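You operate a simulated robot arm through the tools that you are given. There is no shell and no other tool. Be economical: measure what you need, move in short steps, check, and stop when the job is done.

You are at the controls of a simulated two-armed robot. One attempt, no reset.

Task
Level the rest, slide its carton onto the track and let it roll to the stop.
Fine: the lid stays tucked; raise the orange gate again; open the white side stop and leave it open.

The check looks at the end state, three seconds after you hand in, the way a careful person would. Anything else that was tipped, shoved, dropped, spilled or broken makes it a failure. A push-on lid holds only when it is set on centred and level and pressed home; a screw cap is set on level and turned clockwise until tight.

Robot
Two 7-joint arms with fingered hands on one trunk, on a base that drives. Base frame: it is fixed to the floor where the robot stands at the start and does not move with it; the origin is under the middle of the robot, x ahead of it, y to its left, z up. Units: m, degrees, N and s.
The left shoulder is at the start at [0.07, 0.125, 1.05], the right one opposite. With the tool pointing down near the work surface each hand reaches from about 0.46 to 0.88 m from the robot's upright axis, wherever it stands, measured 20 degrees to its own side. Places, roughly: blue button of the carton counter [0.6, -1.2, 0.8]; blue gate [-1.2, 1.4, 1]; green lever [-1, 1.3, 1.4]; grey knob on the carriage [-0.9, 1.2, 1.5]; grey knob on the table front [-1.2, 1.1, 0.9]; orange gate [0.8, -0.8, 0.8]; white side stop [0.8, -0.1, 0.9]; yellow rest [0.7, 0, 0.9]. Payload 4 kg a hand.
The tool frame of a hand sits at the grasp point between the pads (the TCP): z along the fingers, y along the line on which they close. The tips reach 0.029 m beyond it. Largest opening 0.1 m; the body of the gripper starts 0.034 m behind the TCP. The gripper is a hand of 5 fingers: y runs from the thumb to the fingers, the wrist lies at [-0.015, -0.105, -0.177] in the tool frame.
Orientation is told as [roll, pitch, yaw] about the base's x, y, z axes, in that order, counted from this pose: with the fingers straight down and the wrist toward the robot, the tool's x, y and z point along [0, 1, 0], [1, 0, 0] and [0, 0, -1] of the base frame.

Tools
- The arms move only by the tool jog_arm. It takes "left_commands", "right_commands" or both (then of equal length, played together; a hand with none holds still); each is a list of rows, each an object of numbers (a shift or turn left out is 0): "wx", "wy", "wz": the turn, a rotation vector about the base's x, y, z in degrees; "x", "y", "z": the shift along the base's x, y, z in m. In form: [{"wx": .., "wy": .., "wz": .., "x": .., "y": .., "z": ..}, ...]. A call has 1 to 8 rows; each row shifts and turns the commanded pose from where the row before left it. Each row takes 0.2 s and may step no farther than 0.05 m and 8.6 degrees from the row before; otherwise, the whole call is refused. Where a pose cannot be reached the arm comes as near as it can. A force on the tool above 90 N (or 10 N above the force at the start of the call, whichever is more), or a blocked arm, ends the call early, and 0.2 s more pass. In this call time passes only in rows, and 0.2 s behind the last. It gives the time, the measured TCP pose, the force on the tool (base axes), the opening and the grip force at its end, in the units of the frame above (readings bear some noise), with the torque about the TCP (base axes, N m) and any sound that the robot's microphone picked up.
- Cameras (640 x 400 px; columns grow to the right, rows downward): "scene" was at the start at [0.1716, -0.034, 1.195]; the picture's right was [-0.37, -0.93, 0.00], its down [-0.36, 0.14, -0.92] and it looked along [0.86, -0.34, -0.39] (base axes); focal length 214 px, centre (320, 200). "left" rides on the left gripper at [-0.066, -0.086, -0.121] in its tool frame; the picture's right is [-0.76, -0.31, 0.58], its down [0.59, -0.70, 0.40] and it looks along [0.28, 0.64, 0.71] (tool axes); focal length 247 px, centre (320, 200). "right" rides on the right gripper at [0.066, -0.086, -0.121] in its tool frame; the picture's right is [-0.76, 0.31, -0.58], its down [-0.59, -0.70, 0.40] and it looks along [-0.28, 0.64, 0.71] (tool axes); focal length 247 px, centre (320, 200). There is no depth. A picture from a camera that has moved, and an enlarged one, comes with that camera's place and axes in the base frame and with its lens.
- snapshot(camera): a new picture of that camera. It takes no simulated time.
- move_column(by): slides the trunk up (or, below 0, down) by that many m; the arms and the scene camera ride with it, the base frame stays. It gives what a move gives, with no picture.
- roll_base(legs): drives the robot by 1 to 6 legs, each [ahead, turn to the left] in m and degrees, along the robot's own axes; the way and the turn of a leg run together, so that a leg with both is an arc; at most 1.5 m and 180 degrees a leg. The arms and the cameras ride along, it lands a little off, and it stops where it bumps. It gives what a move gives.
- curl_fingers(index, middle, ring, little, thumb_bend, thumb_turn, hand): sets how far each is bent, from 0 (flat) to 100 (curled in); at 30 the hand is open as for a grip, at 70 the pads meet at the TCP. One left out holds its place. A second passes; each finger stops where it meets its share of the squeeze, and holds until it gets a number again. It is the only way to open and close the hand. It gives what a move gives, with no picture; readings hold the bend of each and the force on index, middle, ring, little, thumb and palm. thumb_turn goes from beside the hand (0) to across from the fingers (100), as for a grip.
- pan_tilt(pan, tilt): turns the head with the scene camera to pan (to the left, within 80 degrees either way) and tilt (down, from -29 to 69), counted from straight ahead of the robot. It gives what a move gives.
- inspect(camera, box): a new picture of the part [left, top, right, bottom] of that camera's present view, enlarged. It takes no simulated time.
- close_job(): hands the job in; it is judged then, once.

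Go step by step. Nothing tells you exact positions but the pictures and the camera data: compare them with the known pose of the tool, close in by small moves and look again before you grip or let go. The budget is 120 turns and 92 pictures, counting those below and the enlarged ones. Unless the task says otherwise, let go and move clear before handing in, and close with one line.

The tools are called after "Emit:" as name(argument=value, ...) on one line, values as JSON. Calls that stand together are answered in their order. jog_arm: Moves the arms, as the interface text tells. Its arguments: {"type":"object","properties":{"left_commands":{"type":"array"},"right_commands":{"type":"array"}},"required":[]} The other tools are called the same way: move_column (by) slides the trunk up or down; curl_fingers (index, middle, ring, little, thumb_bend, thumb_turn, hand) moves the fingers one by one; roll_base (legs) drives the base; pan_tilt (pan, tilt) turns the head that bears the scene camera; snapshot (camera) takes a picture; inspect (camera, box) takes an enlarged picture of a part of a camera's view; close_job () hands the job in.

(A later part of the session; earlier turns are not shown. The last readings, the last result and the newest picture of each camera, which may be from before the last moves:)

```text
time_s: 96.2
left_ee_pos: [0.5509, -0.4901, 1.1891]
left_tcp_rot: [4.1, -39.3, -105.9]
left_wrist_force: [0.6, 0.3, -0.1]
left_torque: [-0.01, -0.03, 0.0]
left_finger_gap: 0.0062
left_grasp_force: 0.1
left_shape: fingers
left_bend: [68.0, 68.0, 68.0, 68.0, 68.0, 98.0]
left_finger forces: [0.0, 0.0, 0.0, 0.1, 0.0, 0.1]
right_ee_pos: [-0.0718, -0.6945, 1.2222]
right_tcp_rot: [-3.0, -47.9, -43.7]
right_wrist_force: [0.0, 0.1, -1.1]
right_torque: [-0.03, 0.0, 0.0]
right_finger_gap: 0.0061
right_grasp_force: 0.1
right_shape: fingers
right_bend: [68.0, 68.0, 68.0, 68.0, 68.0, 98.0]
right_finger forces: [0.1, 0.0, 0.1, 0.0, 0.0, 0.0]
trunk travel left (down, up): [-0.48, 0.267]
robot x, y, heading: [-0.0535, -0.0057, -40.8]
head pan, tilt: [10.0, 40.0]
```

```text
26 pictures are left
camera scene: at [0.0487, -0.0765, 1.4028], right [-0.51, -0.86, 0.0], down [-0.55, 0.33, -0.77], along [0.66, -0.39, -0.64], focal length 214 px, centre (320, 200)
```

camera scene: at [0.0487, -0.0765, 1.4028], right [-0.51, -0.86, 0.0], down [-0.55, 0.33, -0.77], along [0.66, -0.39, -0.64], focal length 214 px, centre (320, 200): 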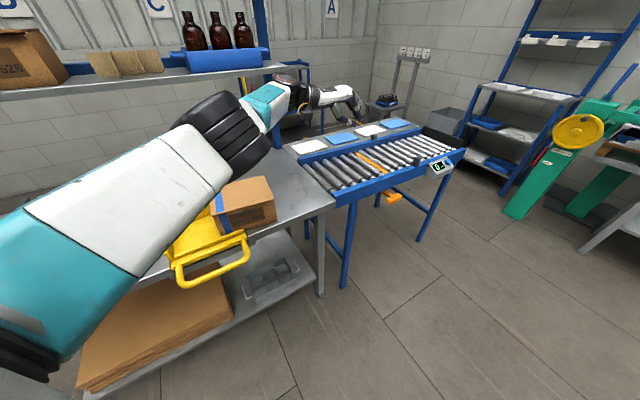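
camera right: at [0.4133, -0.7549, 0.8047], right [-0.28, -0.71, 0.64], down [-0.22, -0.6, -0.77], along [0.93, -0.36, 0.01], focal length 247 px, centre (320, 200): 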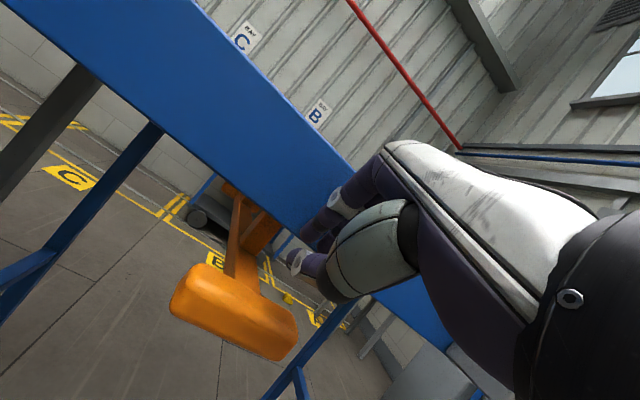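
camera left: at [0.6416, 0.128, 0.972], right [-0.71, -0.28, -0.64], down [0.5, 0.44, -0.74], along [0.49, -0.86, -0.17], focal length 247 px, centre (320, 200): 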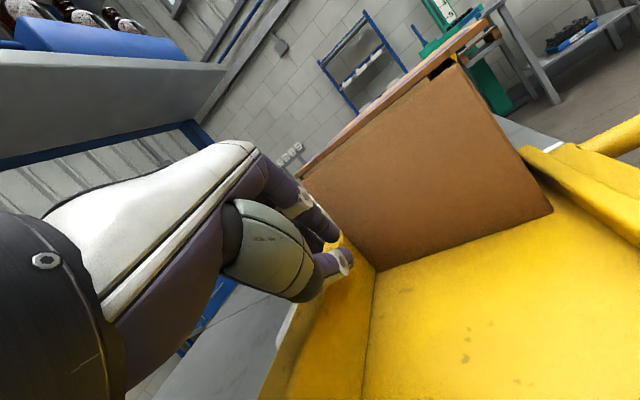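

The carton sits at centre about (0.66, -0.137), slightly rotated. I'll bring the left hand back over it, high, to the carton's left side.

Emit:
jog_arm(left_commands=[{"x": 0.012, "y": 0.046, "wz": 4}, {"x": 0.012, "y": 0.046, "wz": 4}, {"x": 0.012, "y": 0.046, "wz": 4}, {"x": 0.012, "y": 0.046, "wz": 4}, {"x": 0.012, "y": 0.046, "wz": 4}, {"x": 0.012, "y": 0.046, "wz": 4}, {"x": 0.012, "y": 0.046, "wz": 4}, {"x": 0.012, "y": 0.046}])

Emit:
jog_arm(left_commands=[{"y": 0.046, "x": 0.01}, {"y": 0.046, "x": 0.01}, {"y": 0.046, "x": 0.01}, {"z": -0.04}, {"z": -0.04}])

Emit:
snapshot(camera="left")

```text
time_s: 98.0
left_ee_pos: [0.7871, -0.1889, 1.1861]
left_tcp_rot: [4.0, -39.3, -77.9]
left_wrist_force: [0.2, 0.1, 0.0]
left_torque: [-0.05, -0.01, -0.01]
left_finger_gap: 0.0065
left_grasp_force: 0.1
left_shape: fingers
left_bend: [68.0, 68.0, 68.0, 68.0, 68.0, 98.0]
left_finger forces: [0.0, 0.1, 0.1, 0.0, 0.1, 0.1]
left hand out of reach, approached as far as the arm can: row 1, 2, 3, 4, 5, 6, 7
right_ee_pos: [-0.0706, -0.6933, 1.2246]
right_tcp_rot: [-3.2, -48.0, -43.7]
right_wrist_force: [-0.8, 0.5, -0.1]
right_torque: [-0.02, -0.01, 0.01]
right_finger_gap: 0.0057
right_grasp_force: 0.2
right_shape: fingers
right_bend: [68.0, 68.0, 68.0, 68.0, 68.0, 98.0]
right_finger forces: [0.0, 0.0, 0.0, 0.0, 0.1, 0.0]
trunk travel left (down, up): [-0.48, 0.267]
robot x, y, heading: [-0.0503, -0.0071, -40.6]
head pan, tilt: [10.0, 40.0]
```

```text
time_s: 99.2
left_ee_pos: [0.7881, -0.0606, 1.1097]
left_tcp_rot: [4.0, -39.3, -77.9]
left_wrist_force: [0.0, 1.4, 0.4]
left_torque: [0.01, 0.04, -0.01]
left_finger_gap: 0.0062
left_grasp_force: 0.1
left_shape: fingers
left_bend: [68.0, 68.0, 68.0, 68.0, 68.0, 98.0]
left_finger forces: [0.1, 0.1, 0.0, 0.0, 0.1, 0.0]
left hand out of reach, approached as far as the arm can: row 2, 3, 5
right_ee_pos: [-0.0711, -0.6912, 1.2261]
right_tcp_rot: [-3.2, -48.1, -43.6]
right_wrist_force: [-0.5, 0.4, 0.9]
right_torque: [0.05, 0.0, 0.0]
right_finger_gap: 0.0058
right_grasp_force: 0.0
right_shape: fingers
right_bend: [68.0, 68.0, 68.0, 68.0, 68.0, 98.0]
right_finger forces: [0.1, 0.0, 0.1, 0.1, 0.0, 0.0]
trunk travel left (down, up): [-0.48, 0.267]
robot x, y, heading: [-0.0515, -0.0098, -41.0]
head pan, tilt: [10.0, 40.0]
```

```text
25 pictures are left
camera left: at [0.6867, 0.0619, 1.1432], right [-0.66, -0.31, -0.68], down [0.53, 0.44, -0.72], along [0.52, -0.84, -0.13], focal length 247 px, centre (320, 200)
```

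left: 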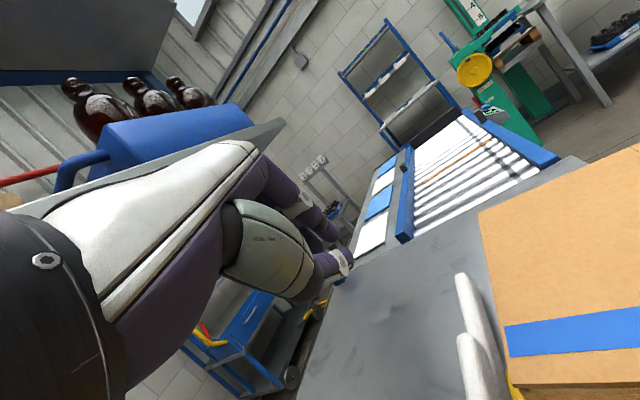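

Emit:
jog_arm(left_commands=[{"x": -0.02, "y": 0.03}, {"x": -0.025, "y": 0.03}, {"x": -0.025, "y": 0.025}, {"x": -0.02, "y": 0.01}])

```text
time_s: 100.2
left_ee_pos: [0.6941, 0.0325, 1.1062]
left_tcp_rot: [4.1, -39.3, -78.0]
left_wrist_force: [0.1, -0.4, 1.1]
left_torque: [0.01, -0.02, 0.0]
left_finger_gap: 0.0063
left_grasp_force: 0.1
left_shape: fingers
left_bend: [68.0, 68.0, 68.0, 68.0, 68.0, 98.0]
left_finger forces: [0.0, 0.0, 0.1, 0.1, 0.0, 0.0]
right_ee_pos: [-0.072, -0.6947, 1.2237]
right_tcp_rot: [-3.0, -47.9, -43.9]
right_wrist_force: [0.0, -0.3, 0.5]
right_torque: [0.0, 0.02, 0.0]
right_finger_gap: 0.0057
right_grasp_force: 0.1
right_shape: fingers
right_bend: [68.0, 68.0, 68.0, 68.0, 68.0, 98.0]
right_finger forces: [0.1, 0.1, 0.0, 0.0, 0.0, 0.0]
trunk travel left (down, up): [-0.48, 0.267]
robot x, y, heading: [-0.0521, -0.008, -40.8]
head pan, tilt: [10.0, 40.0]
```

Reach is fine now. I'll descend inside the rest, behind the carton's left face.

Emit:
jog_arm(left_commands=[{"z": -0.045}, {"z": -0.045}, {"z": -0.045}, {"z": -0.04}, {"z": -0.022, "x": -0.01}])

Emit:
snapshot(camera="left")

```text
time_s: 101.4
left_ee_pos: [0.687, 0.0322, 0.9097]
left_tcp_rot: [4.1, -39.4, -78.0]
left_wrist_force: [-0.7, -0.1, 0.6]
left_torque: [0.03, -0.01, 0.0]
left_finger_gap: 0.0062
left_grasp_force: 0.1
left_shape: fingers
left_bend: [68.0, 68.0, 68.0, 68.0, 68.0, 98.0]
left_finger forces: [0.1, 0.0, 0.0, 0.1, 0.0, 0.0]
right_ee_pos: [-0.0711, -0.6949, 1.224]
right_tcp_rot: [-3.0, -47.9, -43.7]
right_wrist_force: [0.4, 1.1, 0.0]
right_torque: [0.02, -0.02, -0.02]
right_finger_gap: 0.0057
right_grasp_force: 0.3
right_shape: fingers
right_bend: [68.0, 68.0, 68.0, 68.0, 68.0, 98.0]
right_finger forces: [0.1, 0.1, 0.1, 0.0, 0.0, 0.0]
trunk travel left (down, up): [-0.48, 0.267]
robot x, y, heading: [-0.0502, -0.0097, -41.1]
head pan, tilt: [10.0, 40.0]
```

```text
24 pictures are left
camera left: at [0.5851, 0.155, 0.9442], right [-0.66, -0.31, -0.68], down [0.54, 0.44, -0.72], along [0.52, -0.84, -0.13], focal length 247 px, centre (320, 200)
```

left: 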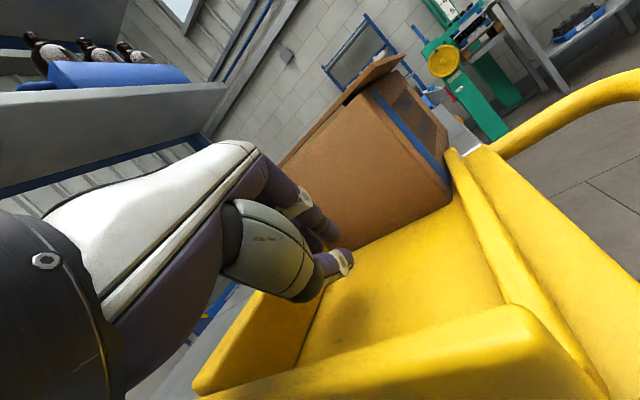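

Emit:
jog_arm(left_commands=[{"y": -0.02}, {"y": -0.02}, {"y": -0.02}, {"y": -0.02}, {"y": -0.02}, {"y": -0.02}])

Emit:
inspect(camera="scene", box=[120, 120, 420, 300])

```text
time_s: 102.8
left_ee_pos: [0.6865, -0.0875, 0.9085]
left_tcp_rot: [4.0, -39.3, -77.9]
left_wrist_force: [-0.6, 0.6, -1.0]
left_torque: [0.04, 0.01, -0.03]
left_finger_gap: 0.0027
left_grasp_force: 1.0
left_shape: fingers
left_bend: [70.0, 68.0, 68.0, 68.0, 68.0, 98.0]
left_finger forces: [1.3, 0.0, 0.1, 0.0, 0.0, 0.0]
right_ee_pos: [-0.0727, -0.6939, 1.2245]
right_tcp_rot: [-2.9, -47.9, -43.8]
right_wrist_force: [-0.1, -0.8, 1.0]
right_torque: [0.04, 0.02, 0.0]
right_finger_gap: 0.0057
right_grasp_force: 0.0
right_shape: fingers
right_bend: [68.0, 68.0, 68.0, 68.0, 68.0, 98.0]
right_finger forces: [0.0, 0.0, 0.1, 0.1, 0.1, 0.0]
trunk travel left (down, up): [-0.48, 0.267]
robot x, y, heading: [-0.0473, -0.0123, -40.8]
head pan, tilt: [10.0, 40.0]
```

```text
2.13 times, centred on (270, 210) of scene
camera zoom: at [0.0488, -0.0766, 1.4028], right [-0.51, -0.86, 0.0], down [-0.55, 0.33, -0.77], along [0.66, -0.39, -0.64], focal length 458 px, centre (427, 179)
```

zoom: 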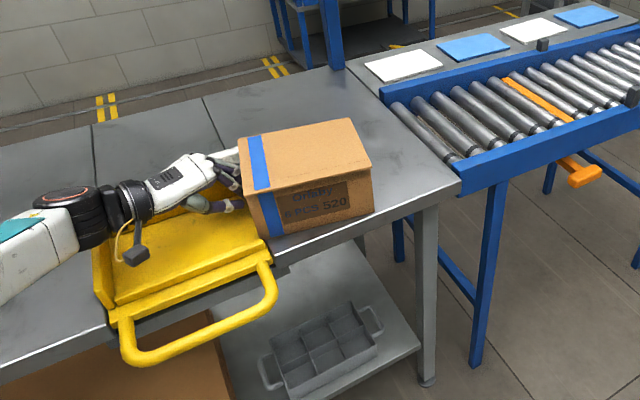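

The carton is moving but has rotated about 10° clockwise. I'll shift the contact toward its near side to turn it back while pushing.

Emit:
jog_arm(left_commands=[{"y": 0.012}, {"x": -0.04}, {"y": -0.015}, {"y": -0.018}, {"y": -0.018}])

Emit:
inspect(camera="scene", box=[120, 120, 420, 300])

```text
time_s: 104.0
left_ee_pos: [0.6458, -0.128, 0.9093]
left_tcp_rot: [4.0, -39.3, -77.8]
left_wrist_force: [0.3, 1.6, -0.2]
left_torque: [0.08, 0.0, -0.02]
left_finger_gap: 0.0027
left_grasp_force: 1.2
left_shape: fingers
left_bend: [70.0, 68.0, 68.0, 68.0, 68.0, 98.0]
left_finger forces: [1.7, 0.1, 0.1, 0.0, 0.0, 0.1]
right_ee_pos: [-0.0717, -0.6942, 1.2236]
right_tcp_rot: [-3.0, -47.9, -43.7]
right_wrist_force: [1.1, -0.5, 0.4]
right_torque: [-0.01, -0.01, 0.0]
right_finger_gap: 0.0061
right_grasp_force: 0.0
right_shape: fingers
right_bend: [68.0, 68.0, 68.0, 68.0, 68.0, 98.0]
right_finger forces: [0.0, 0.1, 0.0, 0.1, 0.0, 0.0]
trunk travel left (down, up): [-0.48, 0.267]
robot x, y, heading: [-0.0503, -0.0079, -40.9]
head pan, tilt: [10.0, 40.0]
```

```text
2.13 times, centred on (270, 210) of scene
camera zoom: at [0.049, -0.0765, 1.4028], right [-0.51, -0.86, 0.0], down [-0.55, 0.33, -0.77], along [0.66, -0.39, -0.64], focal length 458 px, centre (427, 179)
```

zoom: 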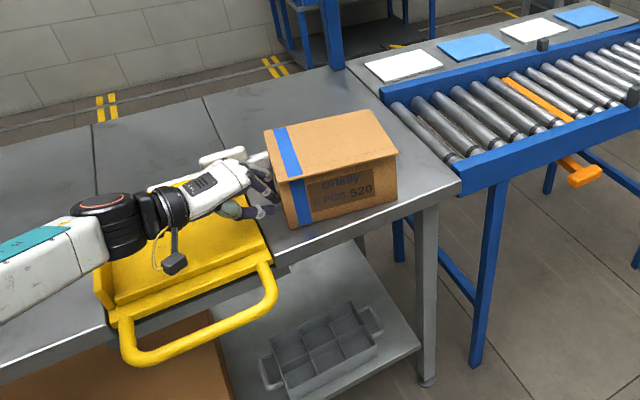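

Emit:
jog_arm(left_commands=[{"y": 0.012}, {"x": -0.022}, {"y": -0.02}, {"y": -0.018}, {"y": -0.018}, {"y": -0.018}, {"y": -0.014}])

Emit:
inspect(camera="scene", box=[120, 120, 420, 300])

```text
time_s: 105.6
left_ee_pos: [0.6228, -0.2026, 0.9108]
left_tcp_rot: [4.1, -39.3, -77.8]
left_wrist_force: [-1.3, 1.9, -0.6]
left_torque: [0.03, 0.02, 0.0]
left_finger_gap: 0.0029
left_grasp_force: 0.8
left_shape: fingers
left_bend: [70.0, 69.0, 68.0, 68.0, 68.0, 98.0]
left_finger forces: [1.5, 0.3, 0.0, 0.1, 0.0, 0.0]
right_ee_pos: [-0.0721, -0.6944, 1.2234]
right_tcp_rot: [-2.9, -48.0, -43.7]
right_wrist_force: [-0.3, -0.8, 1.0]
right_torque: [0.01, 0.01, 0.01]
right_finger_gap: 0.0062
right_grasp_force: 0.0
right_shape: fingers
right_bend: [68.0, 68.0, 68.0, 68.0, 68.0, 98.0]
right_finger forces: [0.0, 0.0, 0.1, 0.1, 0.0, 0.0]
trunk travel left (down, up): [-0.48, 0.267]
robot x, y, heading: [-0.0516, -0.0052, -40.8]
head pan, tilt: [10.0, 40.0]
```

```text
2.13 times, centred on (270, 210) of scene
camera zoom: at [0.0486, -0.0763, 1.4029], right [-0.51, -0.86, 0.0], down [-0.55, 0.33, -0.77], along [0.66, -0.39, -0.64], focal length 458 px, centre (427, 179)
```

zoom: 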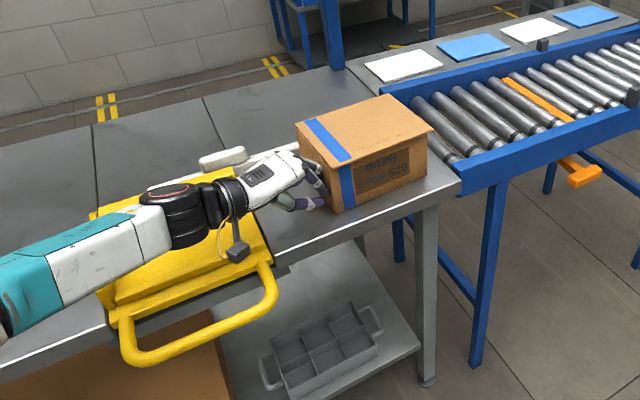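

The carton is now at centre (0.67, -0.32), turned about +6°. I'll push 0.035 further at its centre, then move the left hand round to the front to shift it in +x.

Emit:
jog_arm(left_commands=[{"y": 0.025}, {"x": 0.04}, {"x": 0.04}, {"y": -0.02, "z": -0.003}, {"y": -0.02}, {"y": -0.02}])

Emit:
inspect(camera="scene", box=[120, 120, 420, 300])

```text
time_s: 107.0
left_ee_pos: [0.6982, -0.2386, 0.9079]
left_tcp_rot: [4.1, -39.2, -78.2]
left_wrist_force: [-0.2, 0.6, -0.9]
left_torque: [0.03, -0.02, -0.01]
left_finger_gap: 0.0042
left_grasp_force: 0.3
left_shape: fingers
left_bend: [69.0, 68.0, 68.0, 68.0, 68.0, 98.0]
left_finger forces: [0.7, 0.0, 0.0, 0.0, 0.1, 0.1]
left hand out of reach, approached as far as the arm can: row 6
right_ee_pos: [-0.0725, -0.6945, 1.2233]
right_tcp_rot: [-3.0, -47.9, -43.7]
right_wrist_force: [0.8, -0.2, 0.2]
right_torque: [0.0, -0.01, 0.04]
right_finger_gap: 0.0059
right_grasp_force: 0.1
right_shape: fingers
right_bend: [68.0, 68.0, 68.0, 68.0, 68.0, 98.0]
right_finger forces: [0.0, 0.0, 0.0, 0.0, 0.1, 0.0]
trunk travel left (down, up): [-0.48, 0.267]
robot x, y, heading: [-0.0499, -0.0092, -40.8]
head pan, tilt: [10.0, 40.0]
```

```text
2.13 times, centred on (270, 210) of scene
camera zoom: at [0.0481, -0.0768, 1.4029], right [-0.51, -0.86, 0.0], down [-0.55, 0.33, -0.77], along [0.66, -0.39, -0.64], focal length 458 px, centre (427, 179)
```

zoom: 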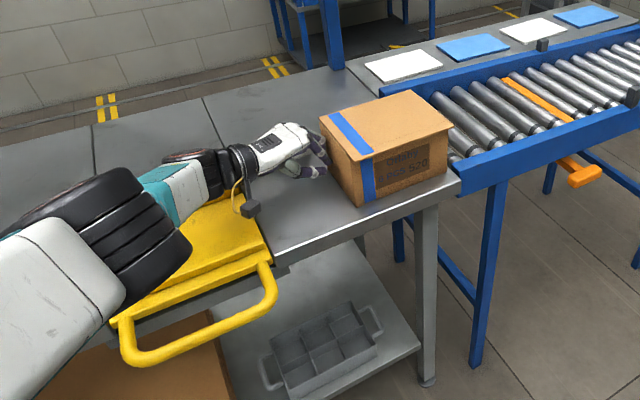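

The carton is square, spanning y -0.27 to -0.453, clear of the stop and just at the table's edge. Now I'll take the left hand up and around to its front face.

Emit:
jog_arm(left_commands=[{"y": 0.03, "z": 0.03}, {"z": 0.045, "wz": 8}, {"z": 0.045, "wz": 8}, {"z": 0.045, "wz": 8}, {"z": 0.045, "wz": 8}, {"x": -0.04, "y": -0.02, "wz": 8}, {"x": -0.04, "y": -0.02, "wz": 8}, {"x": -0.04, "y": -0.02, "wz": 8}])

Emit:
jog_arm(left_commands=[{"x": -0.03, "y": -0.03, "wz": 8}, {"x": -0.03, "y": -0.035, "wz": 4}, {"y": -0.02}])

Emit:
snapshot(camera="left")

```text
time_s: 108.8
left_ee_pos: [0.7918, -0.3392, 1.0563]
left_tcp_rot: [4.3, -39.3, -22.1]
left_wrist_force: [0.4, -0.2, -0.1]
left_torque: [-0.01, -0.01, 0.04]
left_finger_gap: 0.0063
left_grasp_force: 0.0
left_shape: fingers
left_bend: [68.0, 68.0, 68.0, 68.0, 68.0, 98.0]
left_finger forces: [0.0, 0.0, 0.0, 0.1, 0.0, 0.1]
left hand out of reach, approached as far as the arm can: row 1, 2, 3, 4, 5, 6, 7, 8
right_ee_pos: [-0.0717, -0.6959, 1.223]
right_tcp_rot: [-2.8, -47.8, -43.8]
right_wrist_force: [-0.2, 0.0, -0.6]
right_torque: [0.0, -0.03, 0.03]
right_finger_gap: 0.0057
right_grasp_force: 0.1
right_shape: fingers
right_bend: [68.0, 68.0, 68.0, 68.0, 68.0, 98.0]
right_finger forces: [0.1, 0.0, 0.0, 0.0, 0.0, 0.1]
trunk travel left (down, up): [-0.48, 0.267]
robot x, y, heading: [-0.0508, -0.0082, -40.9]
head pan, tilt: [10.0, 40.0]
```

```text
time_s: 109.6
left_ee_pos: [0.7254, -0.3905, 1.0617]
left_tcp_rot: [4.0, -39.1, -9.8]
left_wrist_force: [-0.5, -0.1, 0.0]
left_torque: [-0.04, 0.03, -0.05]
left_finger_gap: 0.006
left_grasp_force: 0.2
left_shape: fingers
left_bend: [68.0, 68.0, 68.0, 68.0, 68.0, 98.0]
left_finger forces: [0.1, 0.0, 0.0, 0.0, 0.0, 0.0]
left hand out of reach, approached as far as the arm can: row 1, 3
right_ee_pos: [-0.0698, -0.6928, 1.2256]
right_tcp_rot: [-3.2, -48.0, -43.4]
right_wrist_force: [0.6, 0.8, 0.3]
right_torque: [0.0, 0.02, -0.02]
right_finger_gap: 0.006
right_grasp_force: 0.0
right_shape: fingers
right_bend: [68.0, 68.0, 68.0, 68.0, 68.0, 98.0]
right_finger forces: [0.0, 0.0, 0.1, 0.1, 0.1, 0.0]
trunk travel left (down, up): [-0.48, 0.267]
robot x, y, heading: [-0.0518, -0.0102, -40.7]
head pan, tilt: [10.0, 40.0]
```

```text
19 pictures are left
camera left: at [0.5742, -0.4391, 1.0972], right [0.04, -0.73, -0.68], down [-0.21, 0.66, -0.72], along [0.98, 0.17, -0.13], focal length 247 px, centre (320, 200)
```

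left: 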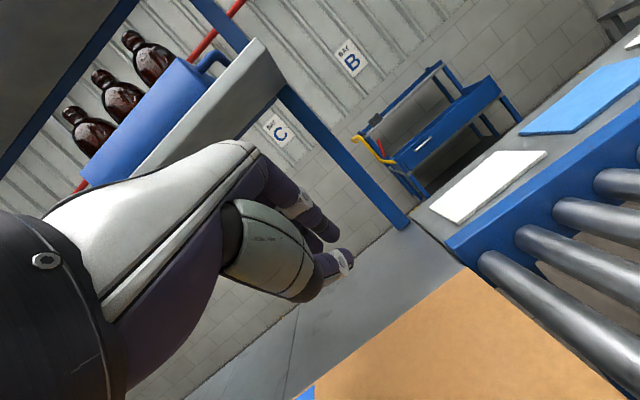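

The hand drifted over the carton top but is clear above it. I'll pull back in -x and check the carton.

Emit:
jog_arm(left_commands=[{"x": -0.045, "z": 0.01}, {"x": -0.045}, {"x": -0.045}, {"x": -0.045}, {"x": -0.04}])

Emit:
inspect(camera="scene", box=[120, 120, 420, 300])

```text
time_s: 110.8
left_ee_pos: [0.5636, -0.4926, 1.0418]
left_tcp_rot: [4.2, -39.3, -10.0]
left_wrist_force: [-1.0, -0.4, -0.2]
left_torque: [-0.02, 0.0, 0.01]
left_finger_gap: 0.0061
left_grasp_force: 0.1
left_shape: fingers
left_bend: [68.0, 68.0, 68.0, 68.0, 68.0, 98.0]
left_finger forces: [0.0, 0.0, 0.0, 0.0, 0.0, 0.0]
left hand out of reach, approached as far as the arm can: row 1, 2, 3, 4, 5
right_ee_pos: [-0.0744, -0.6945, 1.2236]
right_tcp_rot: [-2.9, -48.0, -43.8]
right_wrist_force: [0.3, -0.1, 0.3]
right_torque: [0.02, 0.01, 0.01]
right_finger_gap: 0.0057
right_grasp_force: 0.0
right_shape: fingers
right_bend: [68.0, 68.0, 68.0, 68.0, 68.0, 98.0]
right_finger forces: [0.0, 0.0, 0.0, 0.1, 0.0, 0.0]
trunk travel left (down, up): [-0.48, 0.267]
robot x, y, heading: [-0.0517, -0.0111, -40.8]
head pan, tilt: [10.0, 40.0]
```

```text
2.13 times, centred on (270, 210) of scene
camera zoom: at [0.0477, -0.077, 1.4029], right [-0.51, -0.86, 0.0], down [-0.55, 0.33, -0.77], along [0.66, -0.39, -0.64], focal length 458 px, centre (427, 179)
```

zoom: 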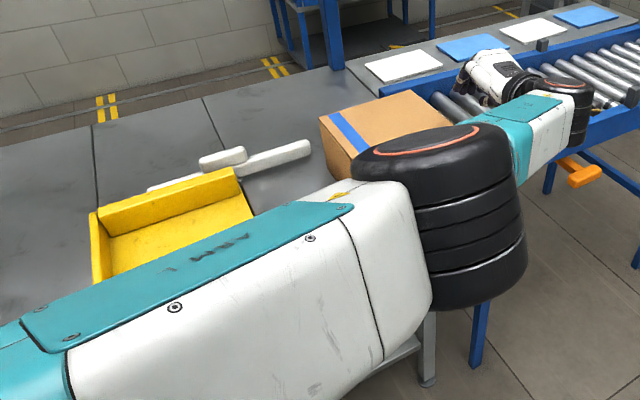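

The carton is unmoved; the left arm cannot reach the front well from here. I'll raise the trunk, turn the base back to heading 0, and use the right hand (already pitched forward) for the +x shift.

Emit:
move_column(by=0.1)

Emit:
roll_base(legs=[[0, 40.8]])

Emit:
move_column(by=-0.1)

Emit:
pan_tilt(pan=-35, tilt=40)

Emit:
snapshot(camera="scene")

```text
time_s: 112.1
left_ee_pos: [0.5625, -0.4915, 1.1442]
left_tcp_rot: [3.9, -39.5, -10.1]
left_wrist_force: [-0.2, 0.4, 0.2]
left_torque: [-0.01, 0.02, 0.03]
left_finger_gap: 0.0061
left_grasp_force: 0.1
left_shape: fingers
left_bend: [68.0, 68.0, 68.0, 68.0, 68.0, 98.0]
left_finger forces: [0.1, 0.1, 0.1, 0.0, 0.0, 0.0]
right_ee_pos: [-0.0709, -0.6945, 1.3231]
right_tcp_rot: [-3.0, -47.9, -43.8]
right_wrist_force: [0.8, 0.3, 1.0]
right_torque: [-0.03, -0.01, 0.02]
right_finger_gap: 0.006
right_grasp_force: 0.1
right_shape: fingers
right_bend: [68.0, 68.0, 68.0, 68.0, 68.0, 98.0]
right_finger forces: [0.0, 0.0, 0.1, 0.0, 0.1, 0.0]
trunk travel left (down, up): [-0.58, 0.167]
robot x, y, heading: [-0.05, -0.0077, -40.9]
head pan, tilt: [10.0, 40.0]
```

```text
time_s: 114.4
left_ee_pos: [0.7269, 0.0172, 1.1448]
left_tcp_rot: [3.9, -39.5, 29.9]
left_wrist_force: [0.2, 0.3, -0.4]
left_torque: [-0.03, 0.05, 0.01]
left_finger_gap: 0.0061
left_grasp_force: 0.0
left_shape: fingers
left_bend: [68.0, 68.0, 68.0, 68.0, 68.0, 98.0]
left_finger forces: [0.0, 0.0, 0.1, 0.1, 0.2, 0.0]
right_ee_pos: [0.3735, -0.5477, 1.3245]
right_tcp_rot: [-3.1, -47.8, -3.8]
right_wrist_force: [0.8, 0.0, -0.1]
right_torque: [0.02, 0.03, 0.02]
right_finger_gap: 0.006
right_grasp_force: 0.1
right_shape: fingers
right_bend: [68.0, 68.0, 68.0, 68.0, 68.0, 98.0]
right_finger forces: [0.1, 0.0, 0.1, 0.0, 0.0, 0.0]
trunk travel left (down, up): [-0.58, 0.167]
robot x, y, heading: [-0.0515, -0.0099, -0.8]
head pan, tilt: [10.0, 40.0]
```

```text
time_s: 115.7
left_ee_pos: [0.7272, 0.0169, 1.0459]
left_tcp_rot: [3.9, -39.6, 30.0]
left_wrist_force: [0.0, 0.0, 0.9]
left_torque: [0.02, 0.03, -0.01]
left_finger_gap: 0.0062
left_grasp_force: 0.1
left_shape: fingers
left_bend: [68.0, 68.0, 68.0, 68.0, 68.0, 98.0]
left_finger forces: [0.0, 0.0, 0.0, 0.1, 0.1, 0.1]
right_ee_pos: [0.3734, -0.5466, 1.2233]
right_tcp_rot: [-3.1, -48.0, -3.7]
right_wrist_force: [-0.1, -0.2, 0.4]
right_torque: [0.01, -0.01, 0.02]
right_finger_gap: 0.006
right_grasp_force: 0.0
right_shape: fingers
right_bend: [68.0, 68.0, 68.0, 68.0, 68.0, 98.0]
right_finger forces: [0.0, 0.1, 0.0, 0.0, 0.0, 0.1]
trunk travel left (down, up): [-0.48, 0.267]
robot x, y, heading: [-0.047, -0.0089, -0.8]
head pan, tilt: [10.0, 40.0]
```

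```text
time_s: 116.8
left_ee_pos: [0.7279, 0.017, 1.0446]
left_tcp_rot: [3.9, -39.5, 30.1]
left_wrist_force: [-0.4, 0.0, 0.0]
left_torque: [-0.02, 0.02, 0.03]
left_finger_gap: 0.006
left_grasp_force: 0.0
left_shape: fingers
left_bend: [68.0, 68.0, 68.0, 68.0, 68.0, 98.0]
left_finger forces: [0.0, 0.0, 0.1, 0.1, 0.0, 0.0]
right_ee_pos: [0.3729, -0.5482, 1.224]
right_tcp_rot: [-3.0, -47.9, -3.6]
right_wrist_force: [-0.5, 0.7, -0.2]
right_torque: [-0.02, -0.02, 0.01]
right_finger_gap: 0.0058
right_grasp_force: 0.1
right_shape: fingers
right_bend: [68.0, 68.0, 68.0, 68.0, 68.0, 98.0]
right_finger forces: [0.0, 0.1, 0.0, 0.0, 0.0, 0.1]
trunk travel left (down, up): [-0.48, 0.267]
robot x, y, heading: [-0.052, -0.009, -0.5]
head pan, tilt: [-35.0, 40.0]
```

```text
17 pictures are left
camera scene: at [0.0537, -0.0597, 1.4028], right [-0.58, -0.81, 0.0], down [-0.52, 0.38, -0.77], along [0.62, -0.45, -0.64], focal length 214 px, centre (320, 200)
```

scene: 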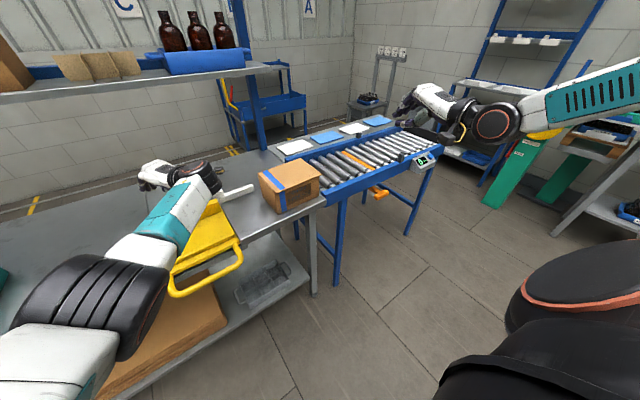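

I'll lower the right hand in front of the carton and then push it gently in +x.

Emit:
jog_arm(right_commands=[{"x": 0.01, "y": 0.023, "z": -0.04}, {"x": 0.01, "y": 0.023, "z": -0.04}, {"x": 0.01, "y": 0.023, "z": -0.04}, {"x": 0.01, "y": 0.023, "z": -0.04}, {"x": 0.01, "y": 0.023, "z": -0.04}, {"x": 0.01, "y": 0.023, "z": -0.04}, {"x": 0.01, "y": 0.023, "z": -0.04}, {"x": 0.01, "y": 0.023, "z": -0.04}])

Emit:
snapshot(camera="right")

```text
time_s: 118.6
left_ee_pos: [0.7283, 0.0192, 1.0441]
left_tcp_rot: [3.9, -39.5, 30.0]
left_wrist_force: [-0.6, -0.8, -0.3]
left_torque: [0.02, 0.0, 0.0]
left_finger_gap: 0.0062
left_grasp_force: 0.1
left_shape: fingers
left_bend: [68.0, 68.0, 68.0, 68.0, 68.0, 98.0]
left_finger forces: [0.1, 0.0, 0.0, 0.0, 0.0, 0.0]
right_ee_pos: [0.4511, -0.3606, 0.9025]
right_tcp_rot: [-3.2, -47.9, -3.6]
right_wrist_force: [0.2, -0.1, -0.4]
right_torque: [-0.02, 0.0, -0.03]
right_finger_gap: 0.006
right_grasp_force: 0.1
right_shape: fingers
right_bend: [68.0, 68.0, 68.0, 68.0, 68.0, 98.0]
right_finger forces: [0.0, 0.1, 0.1, 0.0, 0.0, 0.1]
trunk travel left (down, up): [-0.48, 0.267]
robot x, y, heading: [-0.0529, -0.0109, -0.7]
head pan, tilt: [-35.0, 40.0]
```

```text
16 pictures are left
camera right: at [0.3125, -0.2795, 0.9161], right [-0.3, -0.71, 0.64], down [-0.24, -0.6, -0.77], along [0.92, -0.38, 0.01], focal length 247 px, centre (320, 200)
```

right: 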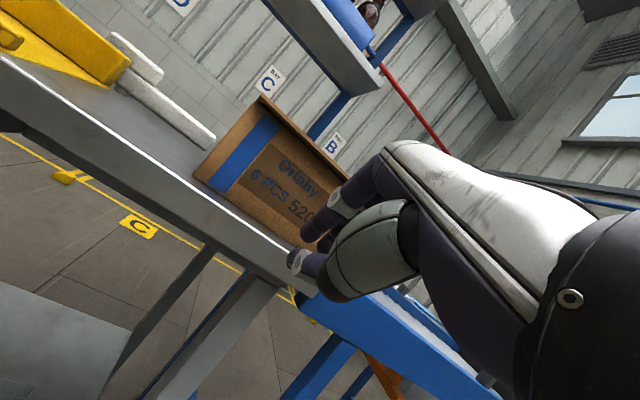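

Emit:
jog_arm(right_commands=[{"x": 0.04}, {"x": 0.04}, {"x": 0.03}, {"x": 0.02}, {"x": 0.02}, {"x": 0.02}, {"x": 0.02}])

Emit:
inspect(camera="scene", box=[200, 100, 450, 250])

```text
time_s: 120.2
left_ee_pos: [0.728, 0.0173, 1.0442]
left_tcp_rot: [3.9, -39.5, 30.0]
left_wrist_force: [0.0, 0.0, -0.1]
left_torque: [0.0, 0.03, -0.01]
left_finger_gap: 0.0061
left_grasp_force: 0.1
left_shape: fingers
left_bend: [68.0, 68.0, 68.0, 68.0, 68.0, 98.0]
left_finger forces: [0.0, 0.0, 0.1, 0.1, 0.0, 0.1]
right_ee_pos: [0.6435, -0.3598, 0.9019]
right_tcp_rot: [-3.0, -47.9, -3.7]
right_wrist_force: [-1.9, 0.4, -0.5]
right_torque: [-0.01, 0.02, 0.03]
right_finger_gap: 0.0031
right_grasp_force: 0.3
right_shape: fingers
right_bend: [70.0, 69.0, 68.0, 68.0, 68.0, 98.0]
right_finger forces: [1.1, 0.5, 0.1, 0.0, 0.1, 0.1]
trunk travel left (down, up): [-0.48, 0.267]
robot x, y, heading: [-0.0499, -0.0096, -0.5]
head pan, tilt: [-35.0, 40.0]
```

```text
2.56 times, centred on (325, 175) of scene
camera zoom: at [0.0538, -0.0594, 1.4028], right [-0.58, -0.81, 0.0], down [-0.52, 0.38, -0.77], along [0.62, -0.45, -0.64], focal length 549 px, centre (307, 264)
```

zoom: 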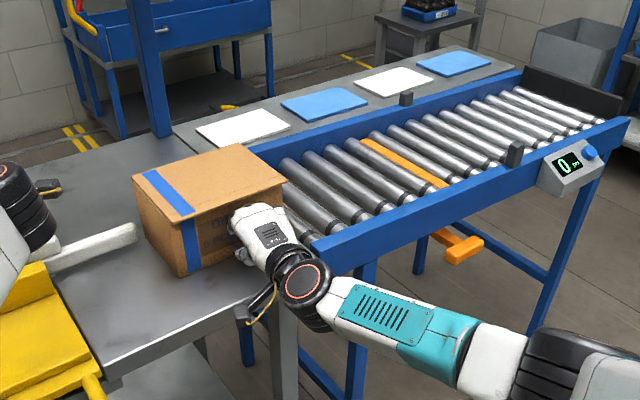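

Carton centre is now (0.724, -0.369), within the track's width. I'll nudge 0.018 more, retract the right hand, and bring the left hand back to a natural pose on the left.

Emit:
jog_arm(right_commands=[{"x": 0.01}, {"x": 0.01}, {"x": -0.04}, {"x": -0.045}, {"x": -0.045}, {"x": -0.04, "z": 0.03}, {"z": 0.045}, {"z": 0.045}], left_commands=[{"x": -0.03, "y": 0.03, "wz": -8}, {"x": -0.03, "y": 0.03, "wz": -8}, {"x": -0.03, "y": 0.035, "wz": -8}, {"x": -0.03, "y": 0.035, "wz": -8}, {"x": -0.03, "y": 0.035, "wz": -8}, {"x": -0.03, "y": 0.035, "wz": -8}, {"x": -0.02, "y": 0.035, "wz": -8}, {"y": 0.03, "wz": -8}])

```text
time_s: 122.0
left_ee_pos: [0.5318, 0.2626, 1.0476]
left_tcp_rot: [4.0, -39.8, -33.0]
left_wrist_force: [-1.4, -0.8, -3.7]
left_torque: [-0.14, -0.27, 0.13]
left_finger_gap: 0.0058
left_grasp_force: 0.0
left_shape: fingers
left_bend: [68.0, 68.0, 68.0, 68.0, 68.0, 98.0]
left_finger forces: [0.0, 0.0, 0.0, 0.0, 0.1, 0.0]
left hand out of reach, approached as far as the arm can: row 8
right_ee_pos: [0.4937, -0.3647, 1.0241]
right_tcp_rot: [-3.0, -47.8, -3.8]
right_wrist_force: [-0.4, -1.0, -0.2]
right_torque: [-0.02, -0.02, 0.02]
right_finger_gap: 0.0058
right_grasp_force: 0.0
right_shape: fingers
right_bend: [68.0, 68.0, 68.0, 68.0, 68.0, 98.0]
right_finger forces: [0.0, 0.0, 0.1, 0.0, 0.1, 0.0]
trunk travel left (down, up): [-0.48, 0.267]
robot x, y, heading: [-0.0541, -0.0106, -0.8]
head pan, tilt: [-35.0, 40.0]
```

Both hands are clear. I'll raise the trunk, turn right 40° and drive a bit ahead so the left hand ends up behind (left of) the carton.

Emit:
move_column(by=0.12)

Emit:
roll_base(legs=[[-0.03, 0], [0, -40], [0.1, 0]])

Emit:
pan_tilt(pan=5, tilt=42)

Emit:
snapshot(camera="scene")

```text
time_s: 123.5
left_ee_pos: [0.5316, 0.2622, 1.164]
left_tcp_rot: [4.0, -39.4, -33.8]
left_wrist_force: [-0.2, 0.4, 0.4]
left_torque: [-0.01, 0.0, 0.01]
left_finger_gap: 0.0059
left_grasp_force: 0.0
left_shape: fingers
left_bend: [68.0, 68.0, 68.0, 68.0, 68.0, 98.0]
left_finger forces: [0.1, 0.1, 0.1, 0.1, 0.0, 0.0]
right_ee_pos: [0.4935, -0.3626, 1.144]
right_tcp_rot: [-3.1, -47.9, -3.7]
right_wrist_force: [-0.3, 0.4, 0.4]
right_torque: [-0.01, 0.0, 0.01]
right_finger_gap: 0.0056
right_grasp_force: 0.1
right_shape: fingers
right_bend: [68.0, 68.0, 68.0, 68.0, 68.0, 98.0]
right_finger forces: [0.0, 0.1, 0.0, 0.1, 0.0, 0.1]
trunk travel left (down, up): [-0.6, 0.147]
robot x, y, heading: [-0.0538, -0.0087, -0.8]
head pan, tilt: [-35.0, 40.0]
```

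```text
time_s: 127.0
left_ee_pos: [0.6129, -0.2206, 1.1678]
left_tcp_rot: [4.0, -39.6, -73.1]
left_wrist_force: [-0.9, 1.2, -0.8]
left_torque: [-0.07, -0.01, 0.04]
left_finger_gap: 0.0061
left_grasp_force: 0.1
left_shape: fingers
left_bend: [68.0, 68.0, 68.0, 68.0, 68.0, 98.0]
left_finger forces: [0.0, 0.0, 0.0, 0.1, 0.1, 0.0]
right_ee_pos: [0.1893, -0.6849, 1.1454]
right_tcp_rot: [-3.0, -48.2, -42.7]
right_wrist_force: [-1.8, 0.3, -0.3]
right_torque: [-0.01, -0.06, 0.01]
right_finger_gap: 0.006
right_grasp_force: 0.0
right_shape: fingers
right_bend: [68.0, 68.0, 68.0, 68.0, 68.0, 98.0]
right_finger forces: [0.0, 0.0, 0.1, 0.0, 0.0, 0.0]
trunk travel left (down, up): [-0.6, 0.147]
robot x, y, heading: [-0.0054, -0.0682, -40.2]
head pan, tilt: [-35.0, 40.0]
```

```text
time_s: 128.0
left_ee_pos: [0.6147, -0.2245, 1.1654]
left_tcp_rot: [3.8, -39.4, -72.9]
left_wrist_force: [0.0, 0.4, -0.1]
left_torque: [-0.01, 0.01, -0.03]
left_finger_gap: 0.0061
left_grasp_force: 0.1
left_shape: fingers
left_bend: [68.0, 68.0, 68.0, 68.0, 68.0, 98.0]
left_finger forces: [0.0, 0.1, 0.1, 0.1, 0.0, 0.1]
right_ee_pos: [0.1934, -0.6873, 1.1435]
right_tcp_rot: [-3.0, -47.9, -42.7]
right_wrist_force: [0.1, 0.8, 0.1]
right_torque: [0.01, -0.02, 0.0]
right_finger_gap: 0.0058
right_grasp_force: 0.0
right_shape: fingers
right_bend: [68.0, 68.0, 68.0, 68.0, 68.0, 98.0]
right_finger forces: [0.0, 0.0, 0.0, 0.0, 0.0, 0.0]
trunk travel left (down, up): [-0.6, 0.147]
robot x, y, heading: [-0.0064, -0.0686, -40.3]
head pan, tilt: [5.0, 42.0]
```

```text
14 pictures are left
camera scene: at [0.0817, -0.1359, 1.5205], right [-0.57, -0.82, 0.0], down [-0.55, 0.38, -0.74], along [0.61, -0.43, -0.67], focal length 214 px, centre (320, 200)
```

scene: 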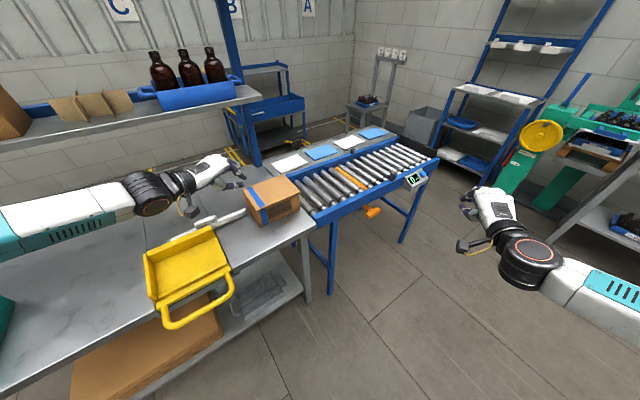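

The view is clear. I'll place the left hand behind the carton's left face and lower.

Emit:
jog_arm(left_commands=[{"x": 0.045, "y": 0.007}, {"x": 0.045, "y": 0.006}, {"x": 0.045, "y": 0.006}])

Emit:
move_column(by=-0.2)

Emit:
snapshot(camera="left")

```text
time_s: 128.8
left_ee_pos: [0.7527, -0.2045, 1.1631]
left_tcp_rot: [3.7, -39.5, -72.8]
left_wrist_force: [0.8, 0.6, 0.3]
left_torque: [-0.02, -0.01, 0.0]
left_finger_gap: 0.0062
left_grasp_force: 0.1
left_shape: fingers
left_bend: [68.0, 68.0, 68.0, 68.0, 68.0, 98.0]
left_finger forces: [0.0, 0.0, 0.0, 0.1, 0.0, 0.0]
right_ee_pos: [0.1955, -0.688, 1.1427]
right_tcp_rot: [-3.0, -47.9, -42.5]
right_wrist_force: [0.8, 0.4, -0.8]
right_torque: [0.06, 0.03, 0.03]
right_finger_gap: 0.0058
right_grasp_force: 0.1
right_shape: fingers
right_bend: [68.0, 68.0, 68.0, 68.0, 68.0, 98.0]
right_finger forces: [0.1, 0.0, 0.0, 0.1, 0.0, 0.1]
trunk travel left (down, up): [-0.6, 0.147]
robot x, y, heading: [-0.0091, -0.0701, -39.9]
head pan, tilt: [5.0, 42.0]
```

```text
time_s: 131.0
left_ee_pos: [0.7509, -0.205, 0.9654]
left_tcp_rot: [3.9, -39.5, -72.8]
left_wrist_force: [0.6, 0.7, 0.2]
left_torque: [0.0, -0.01, 0.01]
left_finger_gap: 0.006
left_grasp_force: 0.0
left_shape: fingers
left_bend: [68.0, 68.0, 68.0, 68.0, 68.0, 98.0]
left_finger forces: [0.0, 0.1, 0.0, 0.0, 0.1, 0.0]
right_ee_pos: [0.1935, -0.6878, 0.9431]
right_tcp_rot: [-3.0, -47.9, -42.7]
right_wrist_force: [0.1, 0.9, 0.1]
right_torque: [-0.01, -0.02, -0.02]
right_finger_gap: 0.0058
right_grasp_force: 0.0
right_shape: fingers
right_bend: [68.0, 68.0, 68.0, 68.0, 68.0, 98.0]
right_finger forces: [0.0, 0.0, 0.0, 0.0, 0.0, 0.1]
trunk travel left (down, up): [-0.4, 0.347]
robot x, y, heading: [-0.0094, -0.0699, -40.3]
head pan, tilt: [5.0, 42.0]
```

```text
13 pictures are left
camera left: at [0.639, -0.092, 1.0004], right [-0.64, -0.37, -0.68], down [0.49, 0.48, -0.72], along [0.59, -0.8, -0.13], focal length 247 px, centre (320, 200)
```

left: 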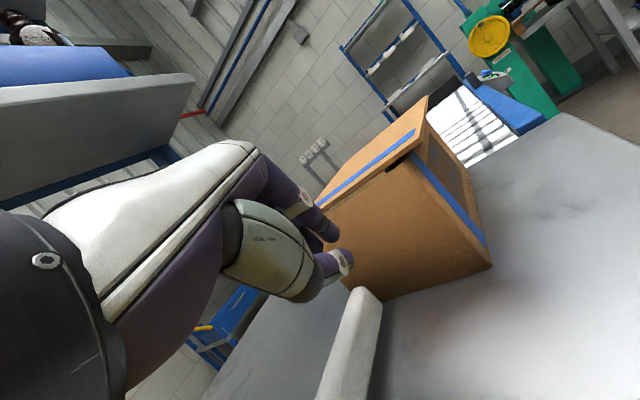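

Emit:
jog_arm(left_commands=[{"z": -0.025}, {"z": -0.02}, {"y": -0.02}, {"y": -0.02}, {"y": -0.02}, {"y": -0.02}, {"y": -0.02}, {"y": -0.02}])

Emit:
inspect(camera="scene", box=[180, 110, 440, 270])

```text
time_s: 132.8
left_ee_pos: [0.7507, -0.3268, 0.9201]
left_tcp_rot: [3.8, -39.4, -72.9]
left_wrist_force: [-0.1, 0.3, -0.6]
left_torque: [0.04, 0.0, -0.01]
left_finger_gap: 0.0027
left_grasp_force: 0.5
left_shape: fingers
left_bend: [70.0, 68.0, 68.0, 68.0, 68.0, 98.0]
left_finger forces: [1.6, 0.1, 0.0, 0.1, 0.1, 0.0]
right_ee_pos: [0.1922, -0.687, 0.9433]
right_tcp_rot: [-3.0, -47.9, -42.7]
right_wrist_force: [0.1, -0.2, -0.2]
right_torque: [-0.06, 0.03, 0.06]
right_finger_gap: 0.0057
right_grasp_force: 0.0
right_shape: fingers
right_bend: [68.0, 68.0, 68.0, 68.0, 68.0, 98.0]
right_finger forces: [0.1, 0.1, 0.1, 0.0, 0.0, 0.0]
trunk travel left (down, up): [-0.4, 0.347]
robot x, y, heading: [-0.0078, -0.0721, -40.3]
head pan, tilt: [5.0, 42.0]
```

```text
2.46 times, centred on (310, 190) of scene
camera zoom: at [0.0959, -0.1485, 1.3189], right [-0.57, -0.82, 0.0], down [-0.55, 0.38, -0.74], along [0.61, -0.43, -0.67], focal length 528 px, centre (345, 225)
```

zoom: 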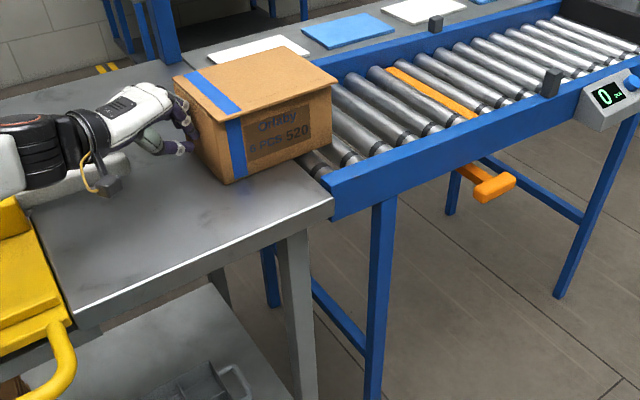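

The carton is entering the track cleanly. I'll push on until it takes the rollers.

Emit:
jog_arm(left_commands=[{"y": -0.02}, {"y": -0.02}, {"y": -0.02}])

Emit:
inspect(camera="scene", box=[180, 110, 440, 270])

```text
time_s: 133.6
left_ee_pos: [0.7502, -0.3864, 0.9197]
left_tcp_rot: [3.8, -39.3, -72.9]
left_wrist_force: [0.0, -0.8, 0.3]
left_torque: [0.03, 0.02, -0.02]
left_finger_gap: 0.0059
left_grasp_force: 0.1
left_shape: fingers
left_bend: [68.0, 68.0, 68.0, 68.0, 68.0, 98.0]
left_finger forces: [0.0, 0.0, 0.1, 0.0, 0.0, 0.0]
right_ee_pos: [0.1928, -0.6874, 0.9427]
right_tcp_rot: [-3.1, -47.9, -42.7]
right_wrist_force: [-0.9, 0.3, 0.0]
right_torque: [0.01, -0.03, 0.01]
right_finger_gap: 0.0059
right_grasp_force: 0.2
right_shape: fingers
right_bend: [68.0, 68.0, 68.0, 68.0, 68.0, 98.0]
right_finger forces: [0.0, 0.0, 0.0, 0.1, 0.0, 0.0]
trunk travel left (down, up): [-0.4, 0.347]
robot x, y, heading: [-0.0111, -0.0721, -40.4]
head pan, tilt: [5.0, 42.0]
```

```text
2.46 times, centred on (310, 190) of scene
camera zoom: at [0.0957, -0.1488, 1.3189], right [-0.57, -0.82, 0.0], down [-0.55, 0.39, -0.74], along [0.61, -0.43, -0.67], focal length 528 px, centre (345, 225)
```

zoom: 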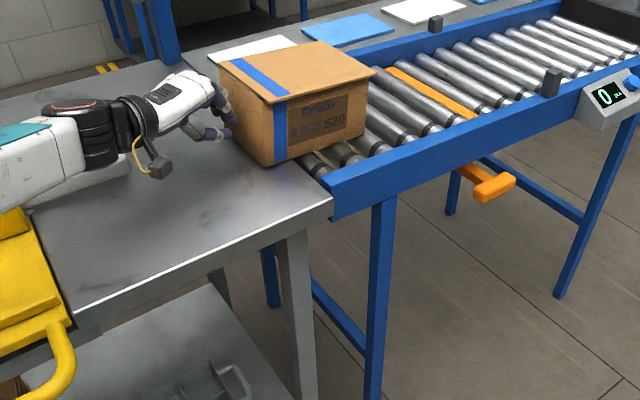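

Emit:
jog_arm(left_commands=[{"y": -0.02}, {"y": -0.02}, {"y": -0.01}, {"y": 0.0}, {"y": 0.0}])

Emit:
inspect(camera="scene", box=[200, 110, 460, 270])

```text
time_s: 134.8
left_ee_pos: [0.7509, -0.4342, 0.9204]
left_tcp_rot: [3.9, -39.5, -72.9]
left_wrist_force: [0.1, -0.5, -0.6]
left_torque: [-0.02, -0.01, -0.01]
left_finger_gap: 0.006
left_grasp_force: 0.1
left_shape: fingers
left_bend: [68.0, 68.0, 68.0, 68.0, 68.0, 98.0]
left_finger forces: [0.1, 0.0, 0.1, 0.0, 0.0, 0.1]
right_ee_pos: [0.1929, -0.6866, 0.943]
right_tcp_rot: [-3.0, -48.0, -42.6]
right_wrist_force: [0.4, 0.9, 0.2]
right_torque: [0.01, -0.01, -0.02]
right_finger_gap: 0.0057
right_grasp_force: 0.0
right_shape: fingers
right_bend: [68.0, 68.0, 68.0, 68.0, 68.0, 98.0]
right_finger forces: [0.0, 0.0, 0.0, 0.1, 0.0, 0.0]
trunk travel left (down, up): [-0.4, 0.347]
robot x, y, heading: [-0.0036, -0.0699, -40.1]
head pan, tilt: [5.0, 42.0]
```

```text
2.46 times, centred on (330, 190) of scene
camera zoom: at [0.0959, -0.1483, 1.3189], right [-0.57, -0.82, 0.0], down [-0.55, 0.38, -0.74], along [0.61, -0.43, -0.67], focal length 528 px, centre (295, 225)
```

zoom: 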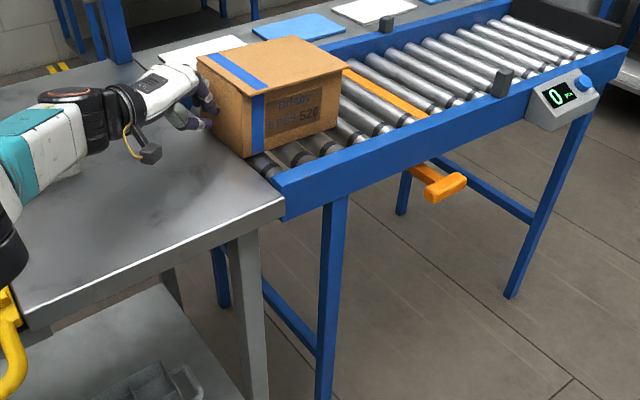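

It rests on the first rollers; I'll keep pushing gently until it rolls on its own.

Emit:
jog_arm(left_commands=[{"y": -0.02}, {"y": -0.02}, {"y": -0.02}, {"y": -0.02}, {"y": -0.02}])

Emit:
inspect(camera="scene", box=[200, 110, 460, 270])

```text
time_s: 136.0
left_ee_pos: [0.724, -0.4761, 0.919]
left_tcp_rot: [3.9, -39.4, -72.9]
left_wrist_force: [-1.2, -0.5, -0.8]
left_torque: [-0.02, 0.01, 0.02]
left_finger_gap: 0.0062
left_grasp_force: 0.0
left_shape: fingers
left_bend: [68.0, 68.0, 68.0, 68.0, 68.0, 98.0]
left_finger forces: [0.1, 0.1, 0.0, 0.1, 0.0, 0.0]
left hand out of reach, approached as far as the arm can: row 1, 2, 3, 4, 5
right_ee_pos: [0.192, -0.6866, 0.9442]
right_tcp_rot: [-3.0, -47.9, -42.6]
right_wrist_force: [-0.5, 0.8, 1.1]
right_torque: [-0.03, -0.02, 0.05]
right_finger_gap: 0.0057
right_grasp_force: 0.0
right_shape: fingers
right_bend: [68.0, 68.0, 68.0, 68.0, 68.0, 98.0]
right_finger forces: [0.0, 0.0, 0.0, 0.1, 0.1, 0.1]
trunk travel left (down, up): [-0.4, 0.347]
robot x, y, heading: [-0.0124, -0.0719, -39.8]
head pan, tilt: [5.0, 42.0]
```

```text
2.46 times, centred on (330, 190) of scene
camera zoom: at [0.0959, -0.1481, 1.319], right [-0.57, -0.82, 0.0], down [-0.55, 0.38, -0.74], along [0.61, -0.43, -0.67], focal length 528 px, centre (295, 225)
```

zoom: 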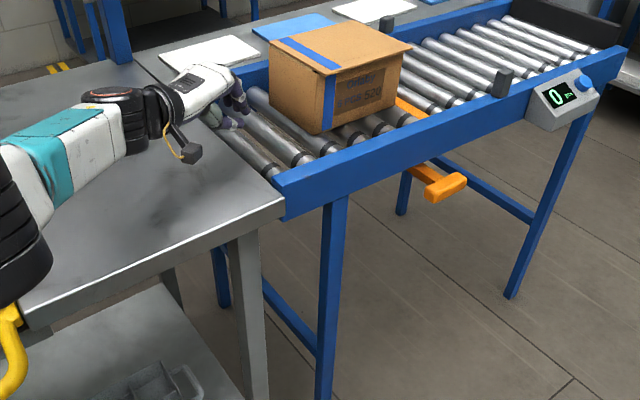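

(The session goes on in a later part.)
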